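You operate a simulated robot arm through the tools that you are given. There is no shell and no other tool. Be economical: measure what you need, move in short steps, check, and stop when the job is done.

The job below is to be done with a simulated robot arm. You get a single attempt, and the scene is never put back.

## Task
Measure the Tank jar's Strength with a clean probe and log it.
Fine: rinse the probe before and after, dock it, set the orange slider to the reading and leave the meter on Strength; the jar, the other sliders, the knobs and the white button stay.

It is judged by the outcome, as a careful person would: the job done as asked, and still so three seconds after it is handed in. It fails if anything else is knocked over, pushed out of place, dropped, spilled or broken.

## Robot
A 6-joint arm with a two-finger parallel gripper, fixed in place. Base frame: the origin is at the foot of the arm, x ahead of it, y to its left, z up; the work surface is at about z = 6. Units: mm, rad, N and s.
With the tool pointing down near the work surface it reaches from about 140 to 580 mm from the base axis. Its first joint turns from -1.152 to 1.152 rad. Payload 2.1 kg.
Tool frame: the origin (TCP) lies between the finger pads and is the grasp point; the fingertips stand 30 mm ahead of it; z points along the fingers, y is the line along which they close. Largest opening 94 mm; finger width 28, thickness 10; the body of the gripper, 50 by 96 mm, starts 55 mm behind the TCP.
Orientation is that of the tool frame in the base frame, as [roll, pitch, yaw] about the fixed x, y, z axes, in that order (R = Rz(yaw) Ry(pitch) Rx(roll)). With the fingers straight down and closing along the base's y, the tool's x points along the base's -x, its y along +y and its z along -z.

## Interface
- The arm moves only by the tool arm_command. Its argument "motion" is one flat list of numbers, 7 for each row, row after row: the shift along the base's x, y, z in m, then the turn, a rotation vector about the base's x, y, z in rad, then the closure, from 0 (fully open) to 1 (shut). In form: [x, y, z, rx, ry, rz, fingers, x, y, z, rx, ry, rz, fingers, ...]. A call has 1 to 20 rows; each row shifts and turns the commanded pose from where the row before left it. Each row takes 0.2 s and may step no farther than 50 mm and 0.15 rad from the row before; otherwise, or with a gripper value out of range, the whole call is refused. Where a pose cannot be reached the arm comes as near as it can. A force on the tool above 70 N (or 10 N above the force at the start of the call, whichever is more), or a blocked arm, ends the call early, and 0.2 s more pass. The fingers move at their own pace (about 72 mm/s each) and stop on an object; they squeeze with about 32 N. The grip force told is the motor's: it shows also when the fingers shut on nothing. Time passes only in rows, and 0.2 s behind the last, so rows that do not move let the fingers close. It gives the time, the measured TCP pose, the force on the tool (base axes), the opening and the grip force at its end, in the units of the frame above (readings bear some noise), and new pictures: "pictures" is both (left out), scene, wrist or none.
- Cameras (640 x 400 px; columns grow to the right, rows downward): "scene" is fixed at [67.7, -383.1, 478.2]; the picture's right is [0.67, -0.75, 0.00], its down [-0.47, -0.42, -0.78] and it looks along [0.58, 0.52, -0.63] (base axes); focal length 214 px, centre (320, 200). "wrist" rides on the gripper at [76, 14, -102] in the tool frame; the picture's right is [-0.18, 0.98, 0.00], its down [-0.75, -0.14, -0.64] and it looks along [-0.63, -0.12, 0.77] (tool axes); focal length 243 px, centre (320, 200). There is no depth. A picture from a camera that has moved, and an enlarged one, comes with that camera's place and axes in the base frame and with its lens.
- inspect(camera, box): a new picture of the part [left, top, right, bottom] of that camera's present view, enlarged. The clock stands still meanwhile.
- job_done(): hands the job in; it is judged then, once.

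Work in short steps. Places have to be worked out from the pictures, the camera data and where the tool is seen: move nearer, look again, correct. Check each grasp and each placing, and mend what went wrong. You have 120 turns and 170 pictures in all, those below and enlarged ones among them. Open the gripper and draw the arm clear of the work before you hand the job in, unless the task says otherwise; then end with one line.

The tools are called as name(argument=value, ...) on one line, values as JSON. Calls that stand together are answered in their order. arm_command: Moves the arm, as the interface text tells. Its arguments: {"type":"object","properties":{"motion":{"type":"array","items":{"type":"number"}},"pictures":{"type":"string","enum":["both","scene","wrist","none"]}},"required":["motion"]} The other tools are called the same way: inspect (camera, box) takes an enlarged picture of a part of a camera's view; job_done () hands the job in.

At the start:

```text
time: 0.0
position: [336.1, -23.9, 392.0]
tcp_rot: [-3.142, 0.001, -3.141]
contact_force: [-0.6, -0.5, 0.3]
opening: 93.8
finger_force: 0.0
```

scene: 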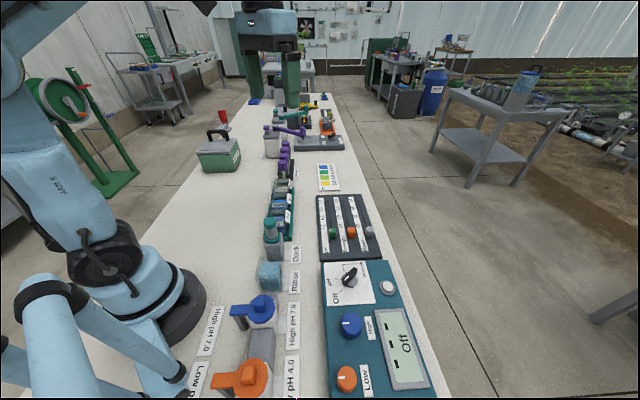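
wrist: 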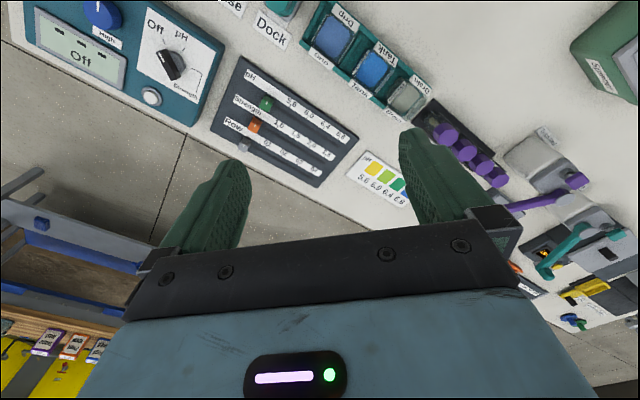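

I start by enlarging the areas of the bench to identify the meter, the dock, the rinse and the jars.

inspect(camera="scene", box=[180, 230, 440, 400])

inspect(camera="scene", box=[230, 90, 390, 260])

inspect(camera="wrist", box=[0, 0, 360, 200])

inspect(camera="wrist", box=[280, 0, 640, 220])

```text
2.35 times, centred on (310, 315) of scene
camera zoom: at [67.7, -383.1, 478.2], right [0.67, -0.75, 0.0], down [-0.47, -0.42, -0.78], along [0.58, 0.52, -0.63], focal length 505 px, centre (344, -71)
```

zoom: 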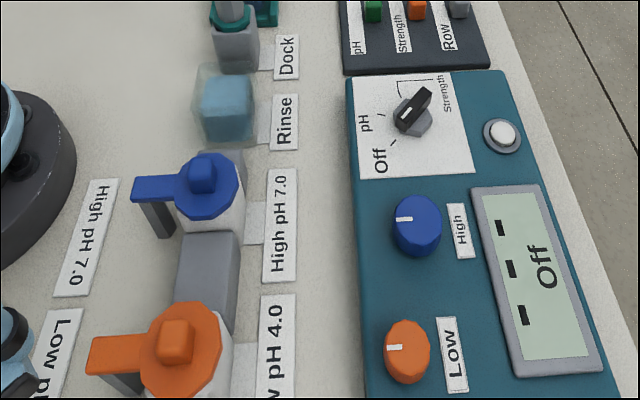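

```text
2.35 times, centred on (310, 175) of scene
camera zoom: at [67.7, -383.1, 478.2], right [0.67, -0.75, 0.0], down [-0.47, -0.42, -0.78], along [0.58, 0.52, -0.63], focal length 505 px, centre (344, 259)
```

zoom: 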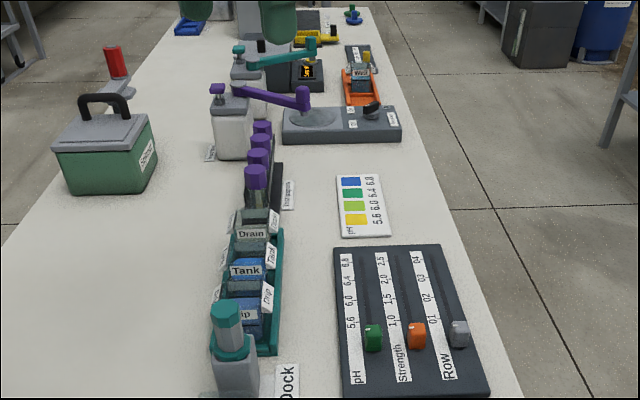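

```text
1.78 times, centred on (180, 100) of wrist
camera zoom: at [258.2, -9.7, 494.5], right [0.18, 0.98, 0.0], down [0.75, -0.14, 0.64], along [0.63, -0.12, -0.77], focal length 431 px, centre (569, 378)
```

zoom: 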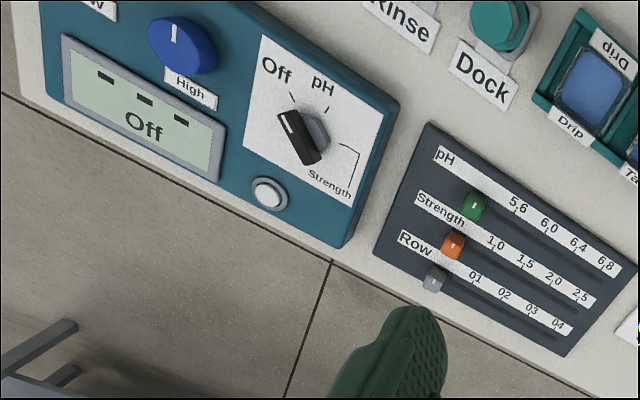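

```text
1.78 times, centred on (460, 110) of wrist
camera zoom: at [258.2, -9.7, 494.5], right [0.18, 0.98, 0.0], down [0.75, -0.14, 0.64], along [0.63, -0.12, -0.77], focal length 431 px, centre (71, 360)
```

zoom: 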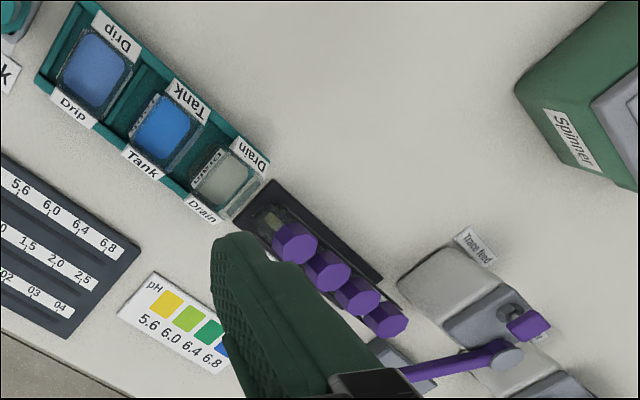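

Enlarging more tightly for the probe, rack, knob and sliders.

inspect(camera="scene", box=[250, 200, 314, 300])

inspect(camera="scene", box=[320, 255, 400, 305])

inspect(camera="scene", box=[310, 190, 390, 262])

inspect(camera="scene", box=[255, 165, 319, 220])

```text
4.00 times, centred on (282, 250) of scene
camera zoom: at [67.7, -383.1, 478.2], right [0.67, -0.75, 0.0], down [-0.47, -0.42, -0.78], along [0.58, 0.52, -0.63], focal length 858 px, centre (472, 0)
```

zoom: 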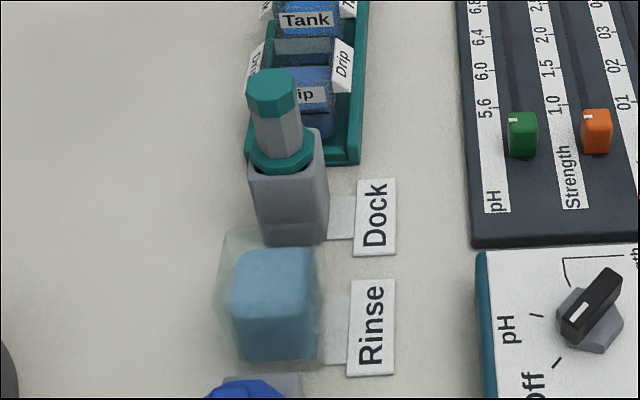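

```text
8.00 times, centred on (360, 280) of scene
camera zoom: at [67.7, -383.1, 478.2], right [0.67, -0.75, 0.0], down [-0.47, -0.42, -0.78], along [0.58, 0.52, -0.63], focal length 1716 px, centre (0, -440)
```

zoom: 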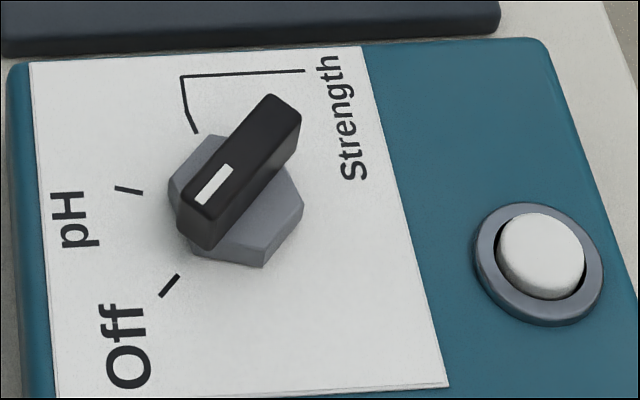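

```text
5.56 times, centred on (350, 226) of scene
camera zoom: at [67.7, -383.1, 478.2], right [0.67, -0.75, 0.0], down [-0.47, -0.42, -0.78], along [0.58, 0.52, -0.63], focal length 1192 px, centre (153, 56)
```

zoom: 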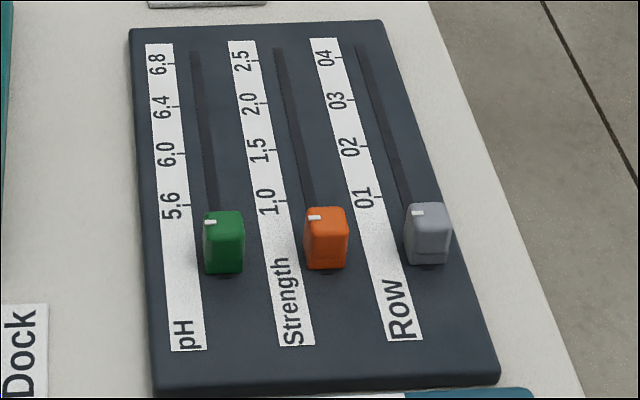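

```text
7.27 times, centred on (287, 192) of scene
camera zoom: at [67.7, -383.1, 478.2], right [0.67, -0.75, 0.0], down [-0.47, -0.42, -0.78], along [0.58, 0.52, -0.63], focal length 1560 px, centre (560, 254)
```

zoom: 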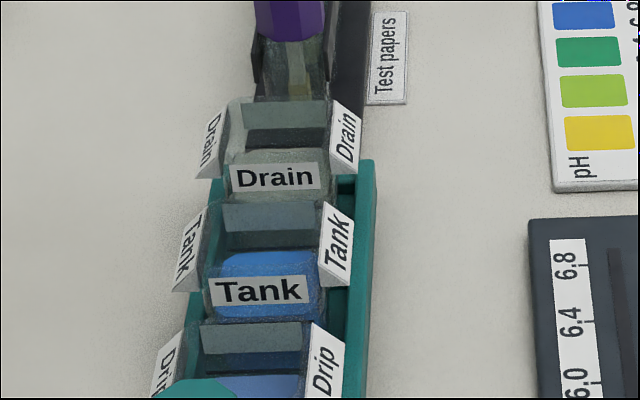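

The row of jars runs at about 46° in the base frame; the dock is near (256,-55), rinse near (192,-124), Tank near (359,54), and the mode knob near (301,-261), its bar lying along x and pointing to Off. I go above the mode knob first to look at it.

arm_command(motion=[-0.00425, -0.0296, -0.0265, 0, 0, 0, 0, -0.00425, -0.0296, -0.0265, 0, 0, 0, 0, -0.00425, -0.0296, -0.0265, 0, 0, 0, 0, -0.00425, -0.0296, -0.0265, 0, 0, 0, 0, -0.00425, -0.0296, -0.0265, 0, 0, 0, 0, -0.00425, -0.0296, -0.0265, 0, 0, 0, 0, -0.00425, -0.0296, -0.0265, 0, 0, 0, 0, -0.00425, -0.0296, -0.0265, 0, 0, 0, 0.4, 0, 0, 0, 0, 0, 0, 0.5, 0, 0, 0, 0, 0, 0, 0.5], pictures="both")

```text
time: 2.2
position: [302.4, -260.4, 179.8]
tcp_rot: [-3.141, 0.002, -3.141]
contact_force: [0.5, 0.1, -0.7]
opening: 47.0
finger_force: 0.0
camera wrist: at [225.5, -246.0, 281.9], right [0.18, 0.98, 0.0], down [0.75, -0.14, 0.64], along [0.63, -0.12, -0.77], focal length 243 px, centre (320, 200)
```

scene: 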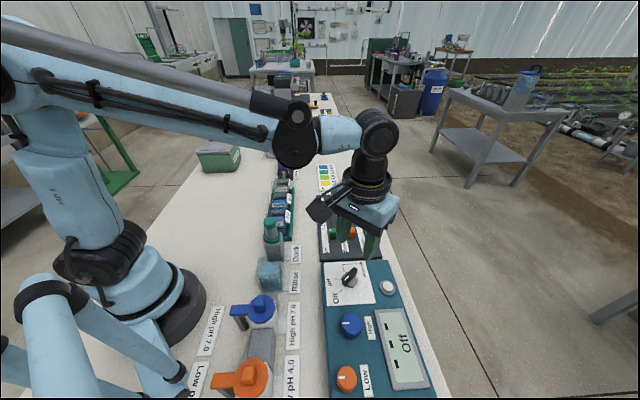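
wrist: 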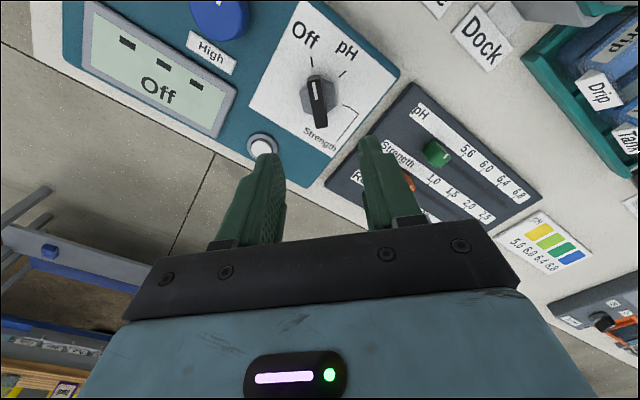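

inspect(camera="wrist", box=[250, 20, 410, 160])

```text
2.86 times, centred on (330, 90) of wrist
camera zoom: at [225.5, -246.0, 281.9], right [0.18, 0.98, 0.0], down [0.75, -0.14, 0.64], along [0.63, -0.12, -0.77], focal length 693 px, centre (291, 514)
```

zoom: 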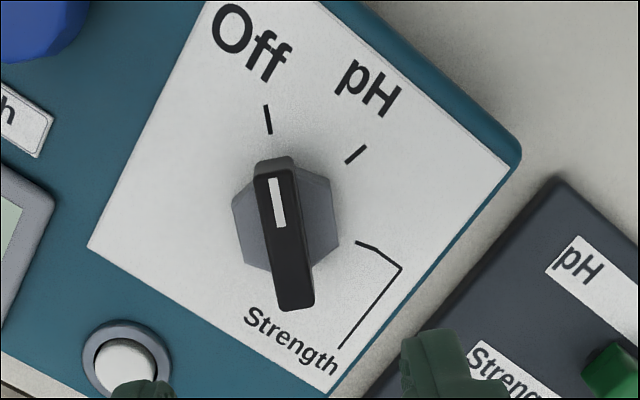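

The bar lies along x with its centre near (297,-262); Off, pH and Strength are 60° apart, so the turn is about -120°. I centre the tool and go down with the fingers half open.

arm_command(motion=[-0.0027, -0.0008, -0.03, 0, 0, 0, 0.5, -0.0027, -0.0008, -0.03, 0, 0, 0, 0.5, 0, 0, -0.02, 0, 0, 0, 0.5, 0, 0, 0, 0, 0, 0, 0.5], pictures="both")

inspect(camera="scene", box=[320, 225, 400, 305])

```text
time: 3.2
position: [297.4, -263.5, 99.8]
tcp_rot: [3.142, 0.0, 3.141]
contact_force: [-0.9, -1.0, 0.4]
opening: 46.6
finger_force: 0.1
camera wrist: at [219.7, -247.8, 202.7], right [0.18, 0.98, 0.0], down [0.75, -0.14, 0.64], along [0.63, -0.12, -0.77], focal length 243 px, centre (320, 200)
```

scene: 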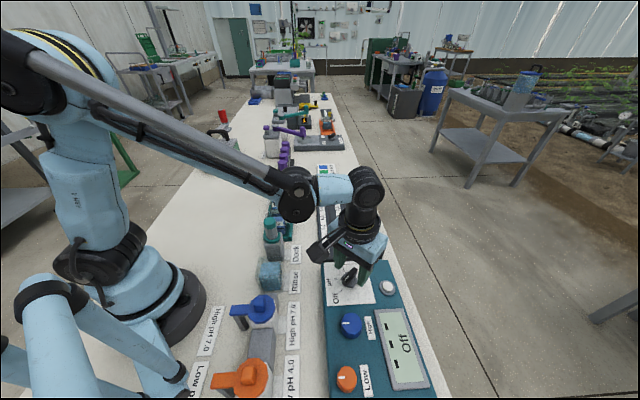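
wrist: 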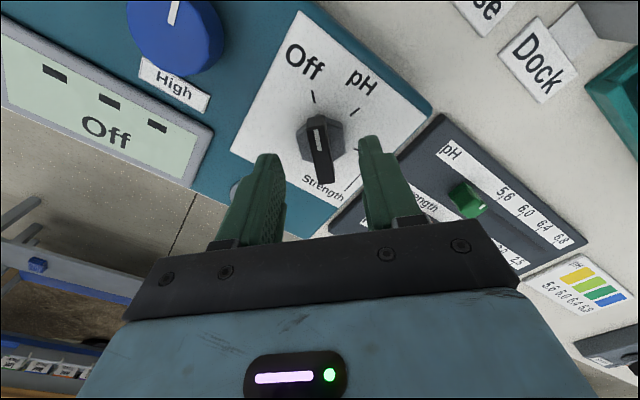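

```text
5.00 times, centred on (360, 265) of scene
camera zoom: at [67.7, -383.1, 478.2], right [0.67, -0.75, 0.0], down [-0.47, -0.42, -0.78], along [0.58, 0.52, -0.63], focal length 1072 px, centre (120, -125)
```

zoom: 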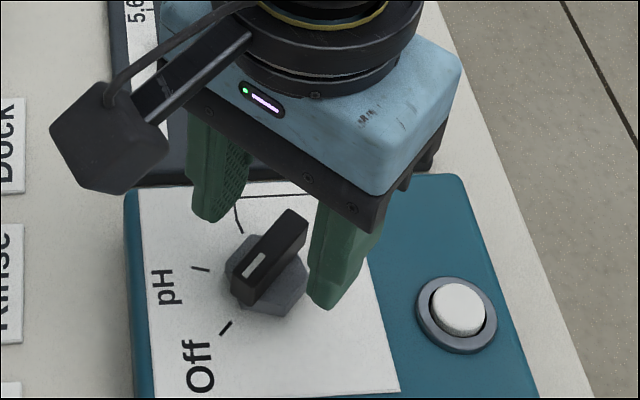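

The knob bar sits midway between the fingers. Going down so the tips reach about z = 47, then looking before closing.

arm_command(motion=[0, 0.001, -0.012, 0, 0, 0, 0.5, 0, 0, -0.01, 0, 0, 0, 0.5, 0, 0, 0, 0, 0, 0, 0.5], pictures="none")

inspect(camera="scene", box=[320, 245, 390, 305])

inspect(camera="wrist", box=[230, 80, 410, 240])

```text
time: 4.0
position: [296.9, -263.7, 77.4]
tcp_rot: [3.141, -0.001, 3.141]
contact_force: [-0.2, -0.7, -0.2]
opening: 47.1
finger_force: 0.0
```

```text
6.67 times, centred on (355, 275) of scene
camera zoom: at [67.7, -383.1, 478.2], right [0.67, -0.75, 0.0], down [-0.47, -0.42, -0.78], along [0.58, 0.52, -0.63], focal length 1430 px, centre (87, -300)
```

zoom: 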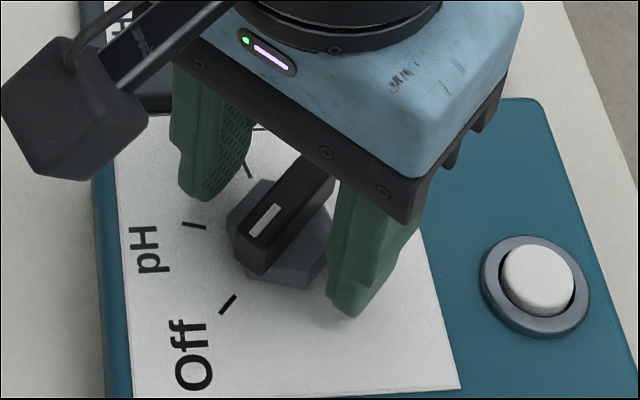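

```text
2.50 times, centred on (320, 160) of wrist
camera zoom: at [219.7, -247.3, 180.5], right [0.18, 0.98, 0.0], down [0.75, -0.14, 0.64], along [0.63, -0.12, -0.77], focal length 606 px, centre (320, 300)
```

zoom: 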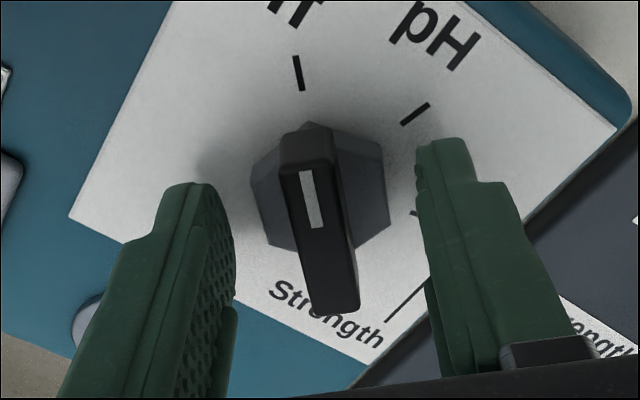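

The fingers straddle the bar; I close and read the opening (the bar should be about 12 mm).

arm_command(motion=[0, 0, 0, 0, 0, 0, 0.8, 0, 0, 0, 0, 0, 0, 1, 0, 0, 0, 0, 0, 0, 1], pictures="none")

inspect(camera="wrist", box=[230, 80, 410, 240])

```text
time: 4.8
position: [297.1, -262.1, 77.3]
tcp_rot: [3.139, -0.001, -3.139]
contact_force: [-0.2, 4.9, -7.4]
opening: 31.9
finger_force: 45.0
```

```text
2.50 times, centred on (320, 160) of wrist
camera zoom: at [219.7, -247.0, 180.5], right [0.18, 0.98, 0.0], down [0.75, -0.14, 0.64], along [0.63, -0.12, -0.77], focal length 606 px, centre (320, 300)
```

zoom: 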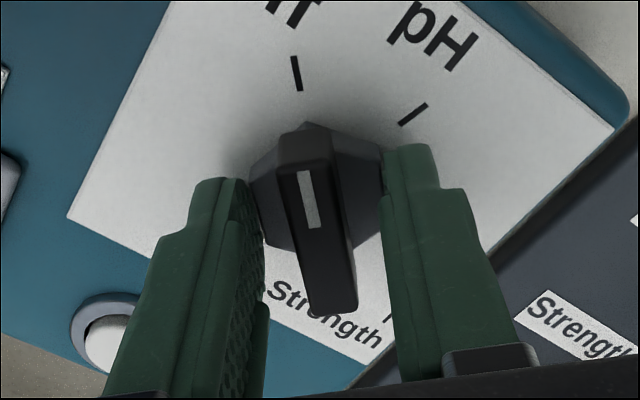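

The fingers closed on the hexagonal skirt (32 mm), not on the bar. I open, rise 9 mm and close on the bar itself.

arm_command(motion=[0, 0, 0, 0, 0, 0, 0.5, 0, 0, 0.009, 0, 0, 0, 0.5, 0, 0, 0, 0, 0, 0, 0.8, 0, 0, 0, 0, 0, 0, 1, 0, 0, 0, 0, 0, 0, 1], pictures="none")

inspect(camera="wrist", box=[230, 80, 410, 240])

inspect(camera="scene", box=[320, 245, 390, 305])

```text
time: 6.0
position: [296.7, -261.2, 87.3]
tcp_rot: [3.14, 0.0, -3.141]
contact_force: [-1.8, 6.4, 2.3]
opening: 12.0
finger_force: 44.9
```

```text
2.50 times, centred on (320, 160) of wrist
camera zoom: at [218.9, -247.0, 189.6], right [0.18, 0.98, 0.0], down [0.75, -0.14, 0.64], along [0.63, -0.12, -0.77], focal length 606 px, centre (320, 300)
```

zoom: 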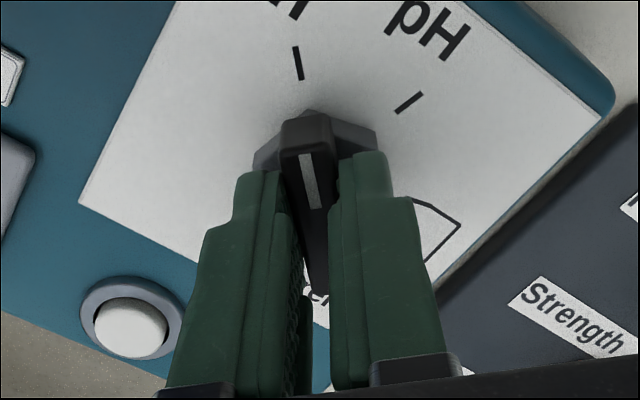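

```text
6.67 times, centred on (355, 275) of scene
camera zoom: at [67.7, -383.1, 478.2], right [0.67, -0.75, 0.0], down [-0.47, -0.42, -0.78], along [0.58, 0.52, -0.63], focal length 1430 px, centre (87, -300)
```

zoom: 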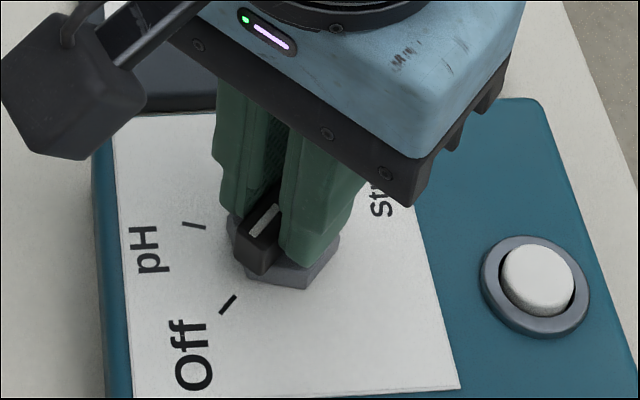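

The bar is gripped (12 mm). I turn it -60° to pH first and check.

arm_command(motion=[0, 0, 0, 0, 0, -0.1496, 1, 0, 0, 0, 0, 0, -0.1496, 1, 0, 0, 0, 0, 0, -0.1496, 1, 0, 0, 0, 0, 0, -0.1496, 1, 0, 0, 0, 0, 0, -0.1496, 1, 0, 0, 0, 0, 0, -0.1496, 1, 0, 0, 0, 0, 0, -0.1496, 1], pictures="none")

inspect(camera="scene", box=[320, 245, 440, 395])

```text
time: 7.6
position: [296.4, -260.6, 87.3]
tcp_rot: [3.138, -0.004, 2.092]
contact_force: [1.4, 20.8, 4.0]
opening: 11.8
finger_force: 44.9
```

```text
2.67 times, centred on (380, 320) of scene
camera zoom: at [67.7, -383.1, 478.2], right [0.67, -0.75, 0.0], down [-0.47, -0.42, -0.78], along [0.58, 0.52, -0.63], focal length 572 px, centre (160, -120)
```

zoom: 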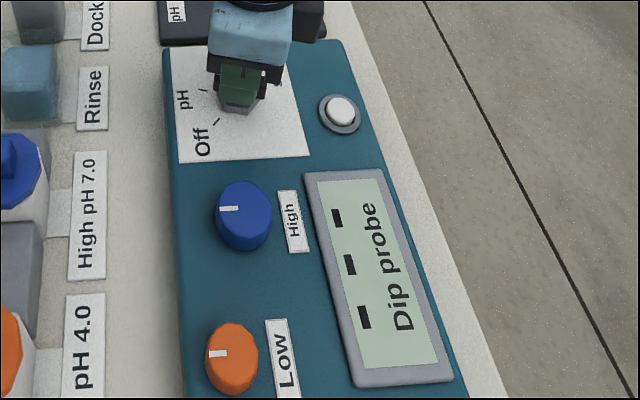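

The display now reads "Dip probe", so the knob turned. A side force suggests a small offset, so I shift 1.5 mm to +y and turn another -60°.

arm_command(motion=[0, 0.0015, 0, 0, 0, -0.1496, 1, 0, 0, 0, 0, 0, -0.1496, 1, 0, 0, 0, 0, 0, -0.1496, 1, 0, 0, 0, 0, 0, -0.1496, 1, 0, 0, 0, 0, 0, -0.1496, 1, 0, 0, 0, 0, 0, -0.1496, 1, 0, 0, 0, 0, 0, -0.1496, 1], pictures="none")

inspect(camera="scene", box=[320, 245, 440, 395])

```text
time: 9.2
position: [298.4, -260.8, 86.5]
tcp_rot: [3.136, 0.0, 1.047]
contact_force: [33.0, 1.8, -5.7]
opening: 11.9
finger_force: 44.6
```

```text
2.67 times, centred on (380, 320) of scene
camera zoom: at [67.7, -383.1, 478.2], right [0.67, -0.75, 0.0], down [-0.47, -0.42, -0.78], along [0.58, 0.52, -0.63], focal length 572 px, centre (160, -120)
```

zoom: 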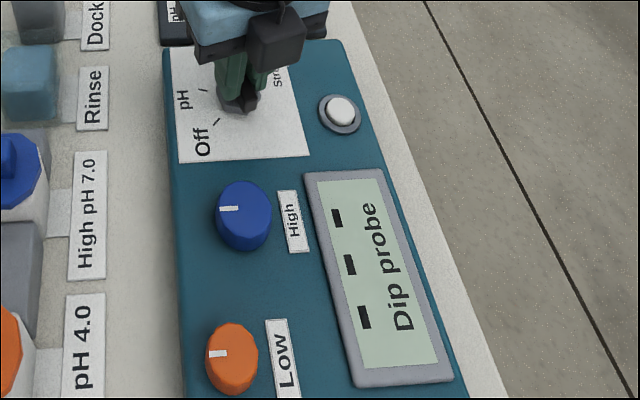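

Turn completed. I release and rise, then check the knob's pointer.

arm_command(motion=[0.002, 0, 0, 0, 0, 0, 0.6, 0, 0, 0, 0, 0, 0, 0.5, 0, 0, 0.03, 0, 0, 0, 0.5, 0, 0, 0.04, 0, 0, 0, 0.5, 0, 0, 0.04, 0, 0, 0, 0.5, 0, 0, 0, 0, 0, 0, 0.5], pictures="none")

inspect(camera="scene", box=[320, 245, 400, 305])

inspect(camera="wrist", box=[0, 0, 640, 400])

```text
time: 10.6
position: [297.1, -261.3, 196.5]
tcp_rot: [-3.141, 0.0, 1.047]
contact_force: [0.1, 0.7, 0.7]
opening: 47.0
finger_force: 0.1
```

```text
6.67 times, centred on (360, 275) of scene
camera zoom: at [67.7, -383.1, 478.2], right [0.67, -0.75, 0.0], down [-0.47, -0.42, -0.78], along [0.58, 0.52, -0.63], focal length 1430 px, centre (53, -300)
```

zoom: 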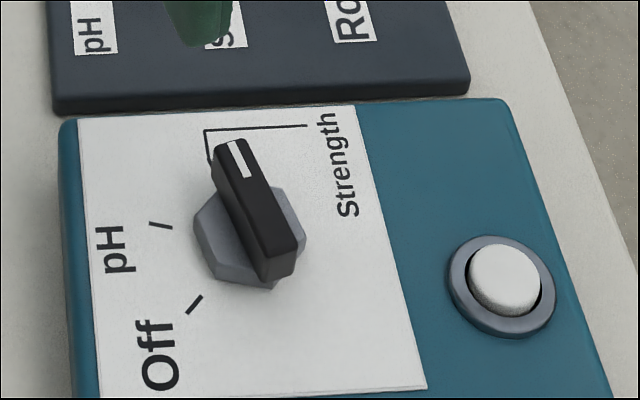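

```text
1.00 times, centred on (320, 200) of wrist
camera zoom: at [347.5, -201.6, 299.3], right [0.76, -0.65, 0.0], down [-0.5, -0.58, 0.64], along [-0.42, -0.49, -0.77], focal length 243 px, centre (320, 200)
```

zoom: 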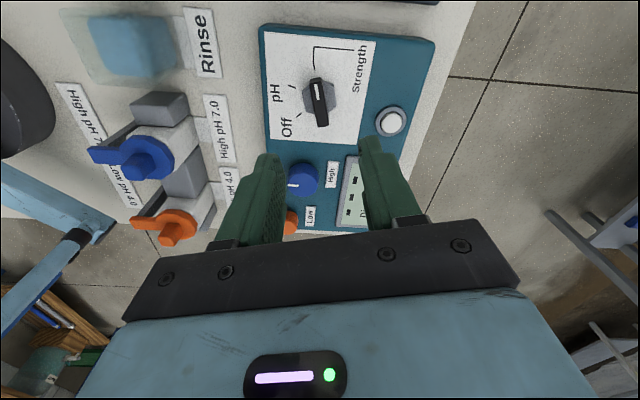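

The pointer is at Strength. Now I turn the tool so the fingers close across the row and move above the docked probe.

arm_command(motion=[-0.002, 0.0103, 0.0015, 0, 0, 0.1453, 0, -0.002, 0.0103, 0.0015, 0, 0, 0.1453, 0, -0.002, 0.0103, 0.0015, 0, 0, 0.1453, 0, -0.002, 0.0103, 0.0015, 0, 0, 0.1453, 0, -0.002, 0.0103, 0.0015, 0, 0, 0.1453, 0, -0.002, 0.0103, 0.0015, 0, 0, 0.1453, 0, -0.002, 0.0103, 0.0015, 0, 0, 0.1453, 0, -0.002, 0.0103, 0.0015, 0, 0, 0.1453, 0, -0.002, 0.0103, 0.0015, 0, 0, 0.1453, 0, -0.002, 0.0103, 0.0015, 0, 0, 0.1453, 0, -0.002, 0.0103, 0.0015, 0, 0, 0.1453, 0, -0.002, 0.0103, 0.0015, 0, 0, 0.1453, 0, -0.002, 0.0103, 0.0015, 0, 0, 0.1453, 0, -0.002, 0.0103, 0.0015, 0, 0, 0.1453, 0, -0.002, 0.0103, 0.0015, 0, 0, 0.1453, 0, -0.002, 0.0103, 0.0015, 0, 0, 0.1453, 0, -0.002, 0.0103, 0.0015, 0, 0, 0.1453, 0, -0.002, 0.0103, 0.0015, 0, 0, 0.1453, 0, -0.002, 0.0103, 0.0015, 0, 0, 0.1453, 0, -0.002, 0.0103, 0.0015, 0, 0, 0.1453, 0], pictures="both")

```text
time: 14.8
position: [259.1, -54.4, 227.3]
tcp_rot: [-3.141, 0.001, -2.326]
contact_force: [0.4, -0.2, 0.1]
opening: 94.2
finger_force: 0.0
camera wrist: at [195.5, -99.5, 329.7], right [-0.59, 0.81, 0.0], down [0.62, 0.45, 0.64], along [0.52, 0.38, -0.77], focal length 243 px, centre (320, 200)
```

scene: 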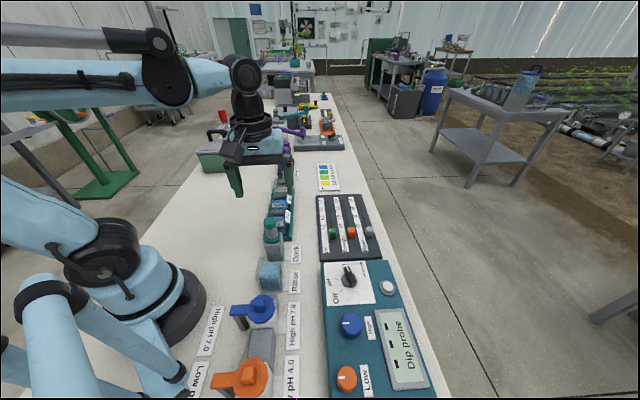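
wrist: 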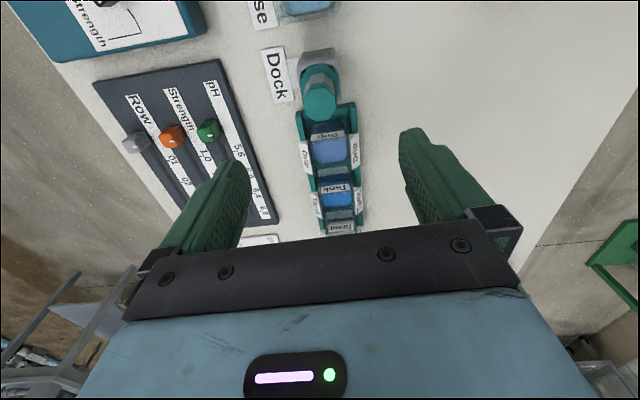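

inspect(camera="wrist", box=[260, 20, 400, 240])

inspect(camera="scene", box=[250, 200, 300, 270])

```text
1.82 times, centred on (330, 130) of wrist
camera zoom: at [195.5, -99.5, 329.7], right [-0.59, 0.81, 0.0], down [0.62, 0.45, 0.64], along [0.52, 0.38, -0.77], focal length 441 px, centre (302, 327)
```

zoom: 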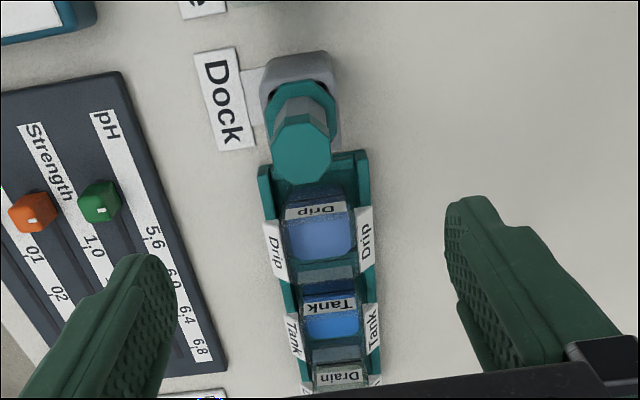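

```text
5.71 times, centred on (275, 235) of scene
camera zoom: at [67.7, -383.1, 478.2], right [0.67, -0.75, 0.0], down [-0.47, -0.42, -0.78], along [0.58, 0.52, -0.63], focal length 1226 px, centre (577, 0)
```

zoom: 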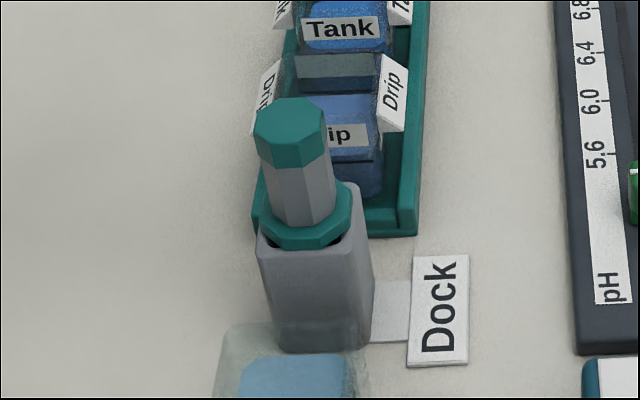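

Triangulated, the probe's cap top is near (252,-58.5,126) and its collar near z = 72. I centre over it and go down halfway to verify.

arm_command(motion=[-0.007, -0.004, 0, 0, 0, 0, 0, 0, 0, -0.035, 0, 0, 0, 0, 0, 0, -0.035, 0, 0, 0, 0, 0, 0, 0, 0, 0, 0, 0], pictures="both")

inspect(camera="scene", box=[240, 190, 310, 270])

```text
time: 15.8
position: [251.4, -56.7, 155.2]
tcp_rot: [-3.142, 0.001, -2.329]
contact_force: [0.3, -0.1, -0.2]
opening: 94.3
finger_force: 0.1
camera wrist: at [188.6, -102.5, 257.6], right [-0.59, 0.81, 0.0], down [0.62, 0.45, 0.64], along [0.52, 0.38, -0.77], focal length 243 px, centre (320, 200)
```

scene: 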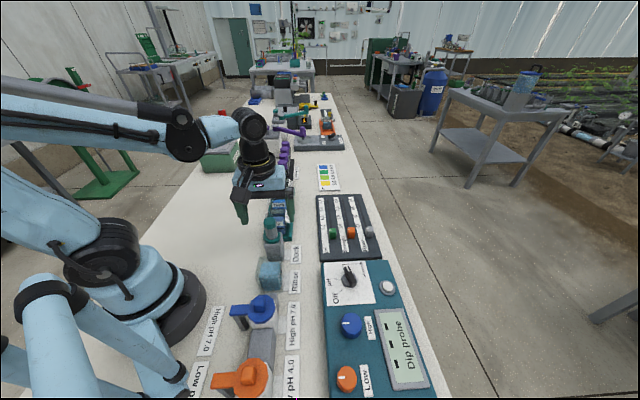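
wrist: 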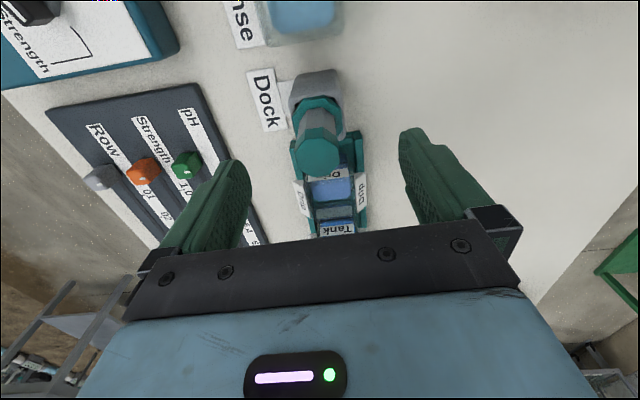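

```text
5.00 times, centred on (275, 230) of scene
camera zoom: at [67.7, -383.1, 478.2], right [0.67, -0.75, 0.0], down [-0.47, -0.42, -0.78], along [0.58, 0.52, -0.63], focal length 1072 px, centre (545, 50)
```

zoom: 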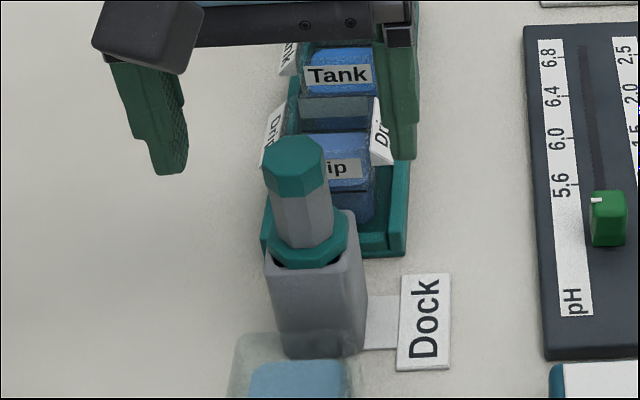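

The cap is centred to within ~3 mm; I nudge toward it, descend to z ≈ 109 and close.

arm_command(motion=[-0.002, -0.002, -0.023, 0, 0, 0, 0, 0, 0, -0.023, 0, 0, 0, 0, 0, 0, 0, 0, 0, 0, 0.3, 0, 0, 0, 0, 0, 0, 0.6, 0, 0, 0, 0, 0, 0, 0.9, 0, 0, 0, 0, 0, 0, 0.9], pictures="both")

inspect(camera="scene", box=[240, 190, 310, 270])

```text
time: 17.2
position: [250.5, -59.4, 109.4]
tcp_rot: [-3.139, -0.001, -2.326]
contact_force: [0.0, -0.6, 0.0]
opening: 25.8
finger_force: 32.1
camera wrist: at [186.3, -104.1, 212.5], right [-0.59, 0.81, 0.0], down [0.62, 0.45, 0.64], along [0.52, 0.38, -0.77], focal length 243 px, centre (320, 200)
```

scene: 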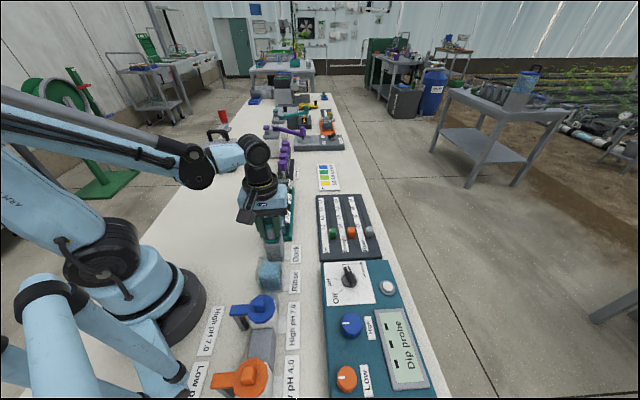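
wrist: 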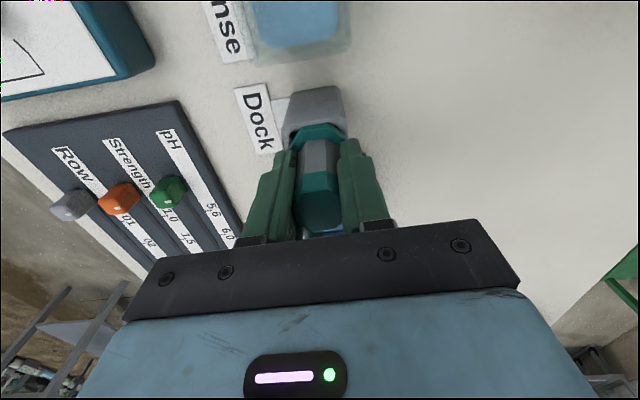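

```text
5.00 times, centred on (275, 230) of scene
camera zoom: at [67.7, -383.1, 478.2], right [0.67, -0.75, 0.0], down [-0.47, -0.42, -0.78], along [0.58, 0.52, -0.63], focal length 1072 px, centre (545, 50)
```

zoom: 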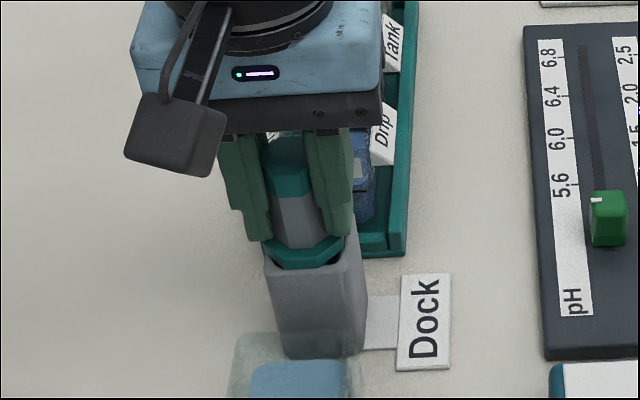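

The probe is gripped (25.8 mm). Dock pose recorded: TCP (250.5,-59.4,109.4). I lift straight up 90 mm.

arm_command(motion=[0, 0, 0.015, 0, 0, 0, 0.9, 0, 0, 0.025, 0, 0, 0, 0.9, 0, 0, 0.025, 0, 0, 0, 0.9, 0, 0, 0.025, 0, 0, 0, 0.9, 0, 0, 0, 0, 0, 0, 0.9], pictures="both")

inspect(camera="scene", box=[230, 150, 330, 290])

inspect(camera="wrist", box=[200, 0, 440, 240])

```text
time: 18.4
position: [250.3, -58.8, 201.1]
tcp_rot: [3.141, 0.001, -2.329]
contact_force: [0.8, 0.4, -1.6]
opening: 25.7
finger_force: 32.7
camera wrist: at [186.5, -104.2, 303.9], right [-0.59, 0.81, 0.0], down [0.62, 0.45, 0.64], along [0.52, 0.38, -0.77], focal length 243 px, centre (320, 200)
```

scene: 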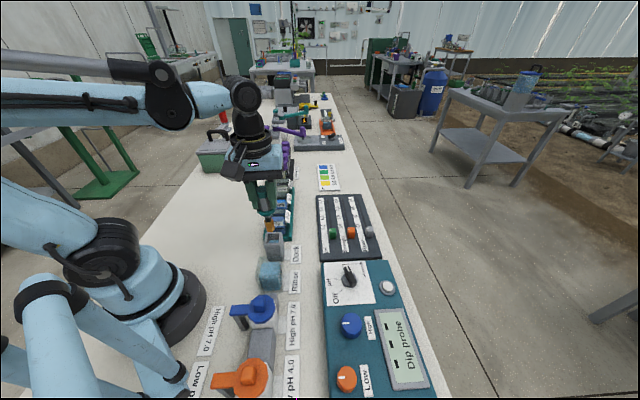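
wrist: 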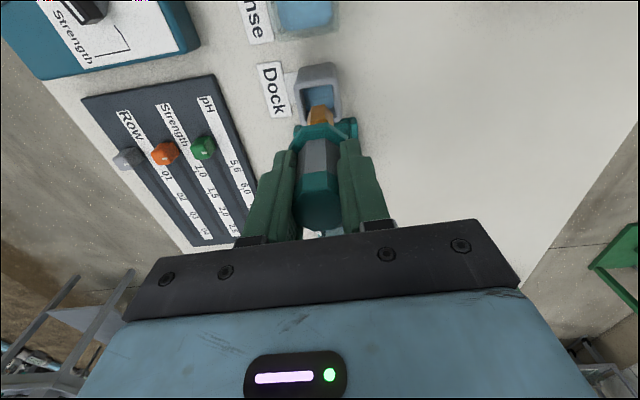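

```text
2.86 times, centred on (280, 220) of scene
camera zoom: at [67.7, -383.1, 478.2], right [0.67, -0.75, 0.0], down [-0.47, -0.42, -0.78], along [0.58, 0.52, -0.63], focal length 613 px, centre (434, 143)
```

zoom: 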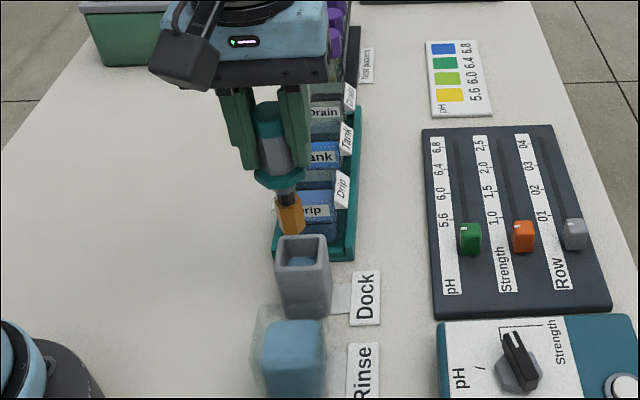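

```text
1.67 times, centred on (320, 120) of wrist
camera zoom: at [186.5, -104.2, 303.9], right [-0.59, 0.81, 0.0], down [0.62, 0.45, 0.64], along [0.52, 0.38, -0.77], focal length 404 px, centre (320, 333)
```

zoom: 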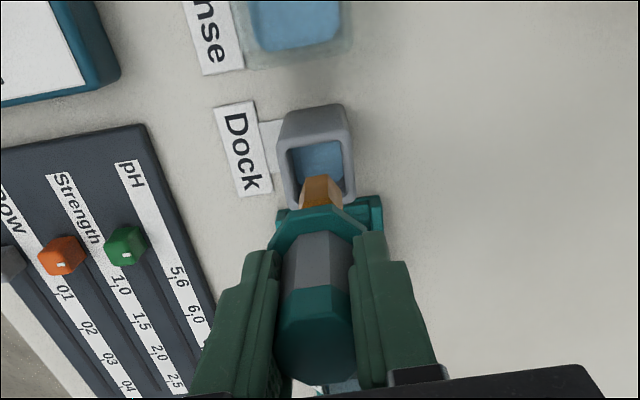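

The probe is free: teal collar, neck, orange tip ending ~102 mm below the TCP. I look at the rinse cup in detail.

inspect(camera="scene", box=[245, 225, 305, 305])

inspect(camera="wrist", box=[220, 0, 380, 120])

```text
5.00 times, centred on (275, 265) of scene
camera zoom: at [67.7, -383.1, 478.2], right [0.67, -0.75, 0.0], down [-0.47, -0.42, -0.78], along [0.58, 0.52, -0.63], focal length 1072 px, centre (545, -125)
```

zoom: 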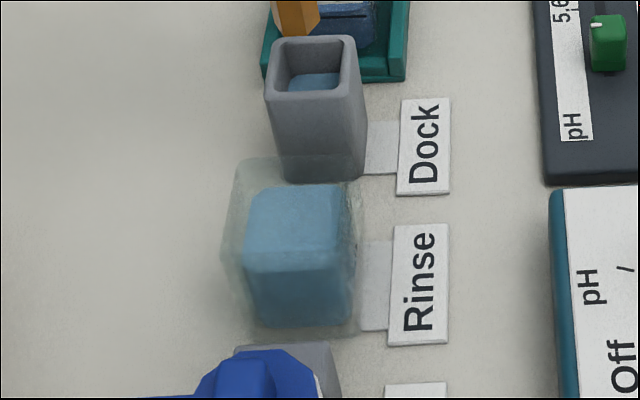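

```text
3.33 times, centred on (300, 60) of wrist
camera zoom: at [186.5, -104.2, 303.9], right [-0.59, 0.81, 0.0], down [0.62, 0.45, 0.64], along [0.52, 0.38, -0.77], focal length 809 px, centre (387, 667)
```

zoom: 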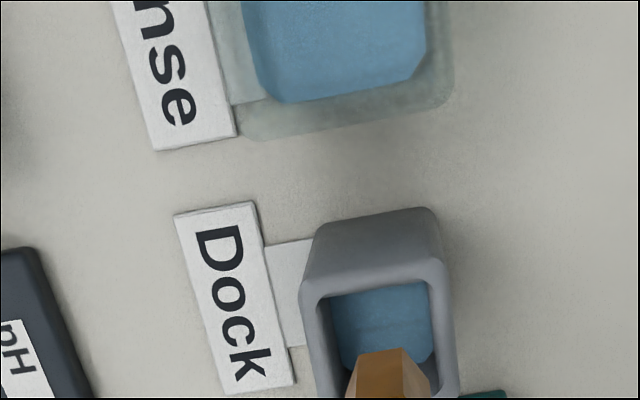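

The rinse cup's centre should be about 71 mm back along the row, near (200,-110), with liquid to about z = 45. I move there at this height and check.

arm_command(motion=[-0.025, -0.0255, 0, 0, 0, 0, 0.9, -0.025, -0.0255, 0, 0, 0, 0, 0.9, 0, 0, 0, 0, 0, 0, 0.9], pictures="both")

inspect(camera="scene", box=[235, 185, 325, 305])

inspect(camera="wrist", box=[220, 0, 420, 240])

```text
time: 19.2
position: [198.0, -111.1, 200.4]
tcp_rot: [-3.14, 0.0, -2.327]
contact_force: [0.0, 0.8, -1.5]
opening: 25.5
finger_force: 32.1
camera wrist: at [135.1, -156.4, 303.4], right [-0.59, 0.81, 0.0], down [0.62, 0.45, 0.64], along [0.52, 0.38, -0.77], focal length 243 px, centre (320, 200)
```

scene: 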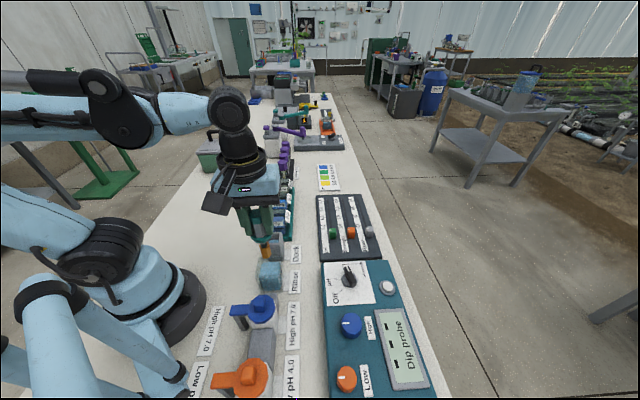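
wrist: 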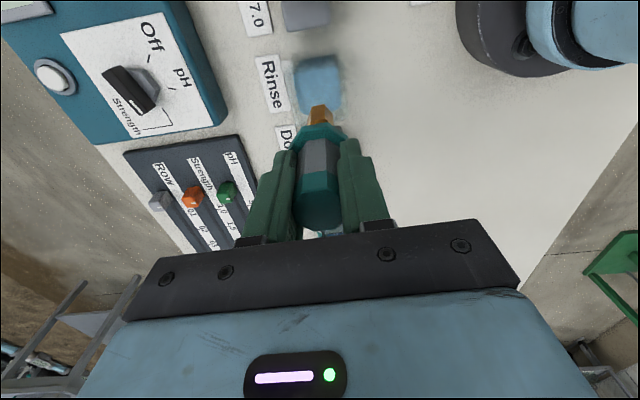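

```text
3.33 times, centred on (280, 245) of scene
camera zoom: at [67.7, -383.1, 478.2], right [0.67, -0.75, 0.0], down [-0.47, -0.42, -0.78], along [0.58, 0.52, -0.63], focal length 715 px, centre (453, 50)
```

zoom: 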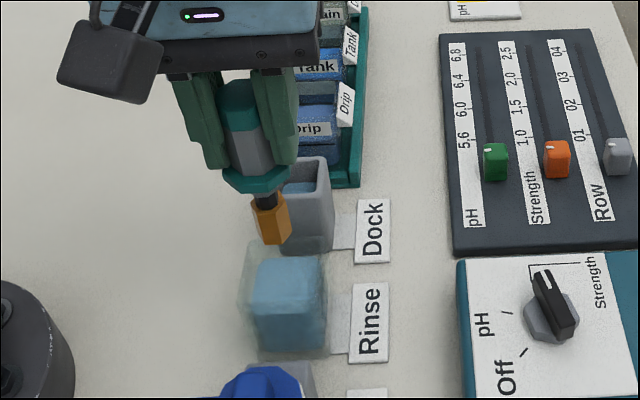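

```text
1.67 times, centred on (320, 120) of wrist
camera zoom: at [135.1, -156.4, 303.4], right [-0.59, 0.81, 0.0], down [0.62, 0.45, 0.64], along [0.52, 0.38, -0.77], focal length 404 px, centre (320, 333)
```

zoom: 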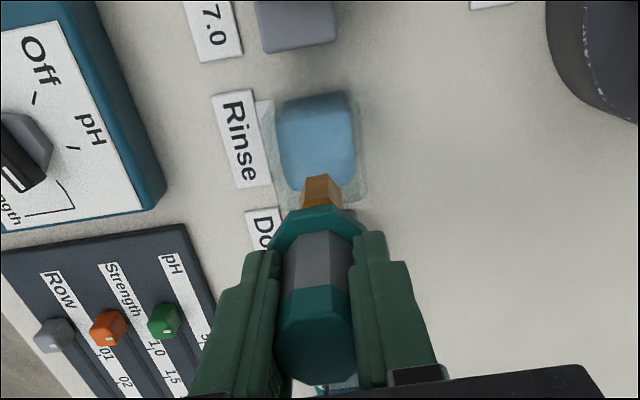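

The tip is slightly ahead of the cup centre; I shift (-3,-3) mm and go down until the tip is just entering, then check.

arm_command(motion=[-0.003, -0.003, 0, 0, 0, 0, 0.9, 0, 0, -0.025, 0, 0, 0, 0.9, 0, 0, -0.02, 0, 0, 0, 0.9, 0, 0, 0, 0, 0, 0, 0.9], pictures="none")

inspect(camera="scene", box=[235, 205, 325, 305])

inspect(camera="wrist", box=[240, 30, 400, 200])

```text
time: 20.2
position: [195.2, -113.3, 156.5]
tcp_rot: [-3.141, -0.001, -2.328]
contact_force: [0.5, 0.6, -1.1]
opening: 25.7
finger_force: 31.7
```

```text
4.00 times, centred on (280, 255) of scene
camera zoom: at [67.7, -383.1, 478.2], right [0.67, -0.75, 0.0], down [-0.47, -0.42, -0.78], along [0.58, 0.52, -0.63], focal length 858 px, centre (480, -20)
```

zoom: 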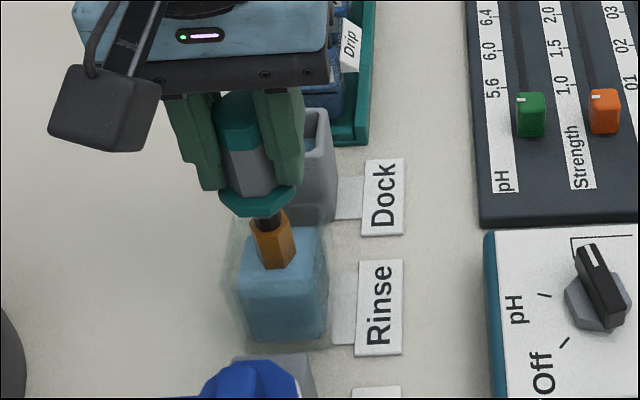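

```text
2.35 times, centred on (320, 115) of wrist
camera zoom: at [132.0, -158.7, 258.3], right [-0.59, 0.81, 0.0], down [0.62, 0.45, 0.64], along [0.52, 0.38, -0.77], focal length 571 px, centre (320, 400)
```

zoom: 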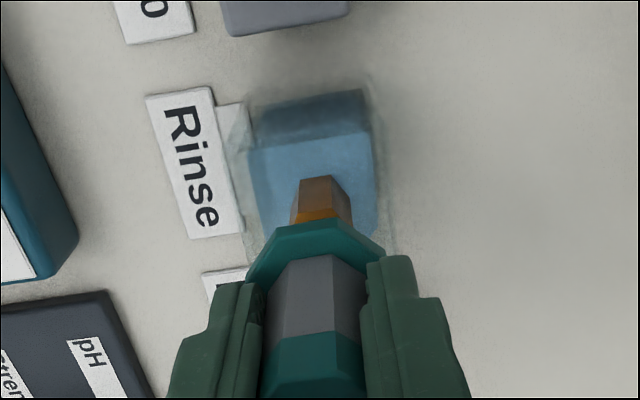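

The tip is centred over the liquid. I dip it about 34 mm further and dwell.

arm_command(motion=[0, 0, -0.018, 0, 0, 0, 0.9, 0, 0, -0.018, 0, 0, 0, 0.9, 0, 0, 0, 0, 0, 0, 0.9, 0, 0, 0, 0, 0, 0, 0.9, 0, 0, 0, 0, 0, 0, 0.9, 0, 0, 0, 0, 0, 0, 0.9, 0, 0, 0, 0, 0, 0, 0.9], pictures="none")

inspect(camera="scene", box=[235, 205, 325, 305])

inspect(camera="scene", box=[370, 290, 440, 400])

```text
time: 21.8
position: [195.2, -113.8, 120.2]
tcp_rot: [-3.141, -0.002, -2.327]
contact_force: [0.1, -0.1, -1.9]
opening: 25.7
finger_force: 32.0
```

```text
4.00 times, centred on (280, 255) of scene
camera zoom: at [67.7, -383.1, 478.2], right [0.67, -0.75, 0.0], down [-0.47, -0.42, -0.78], along [0.58, 0.52, -0.63], focal length 858 px, centre (480, -20)
```

zoom: 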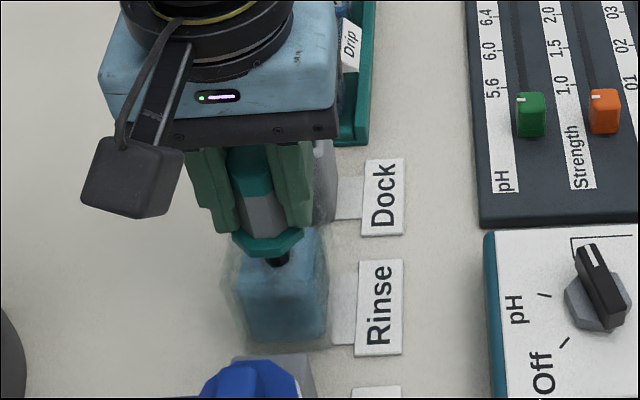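

```text
3.64 times, centred on (405, 345) of scene
camera zoom: at [67.7, -383.1, 478.2], right [0.67, -0.75, 0.0], down [-0.47, -0.42, -0.78], along [0.58, 0.52, -0.63], focal length 780 px, centre (11, -327)
```

zoom: 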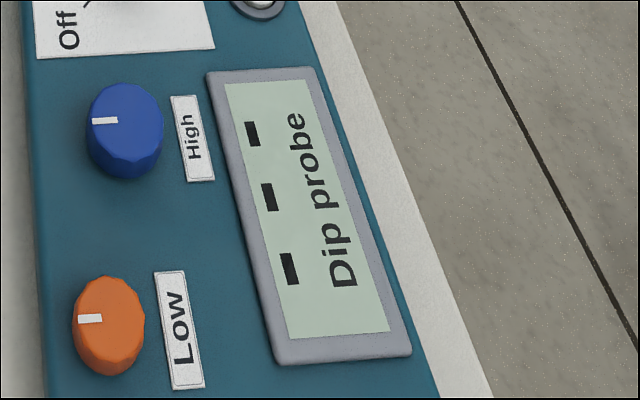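

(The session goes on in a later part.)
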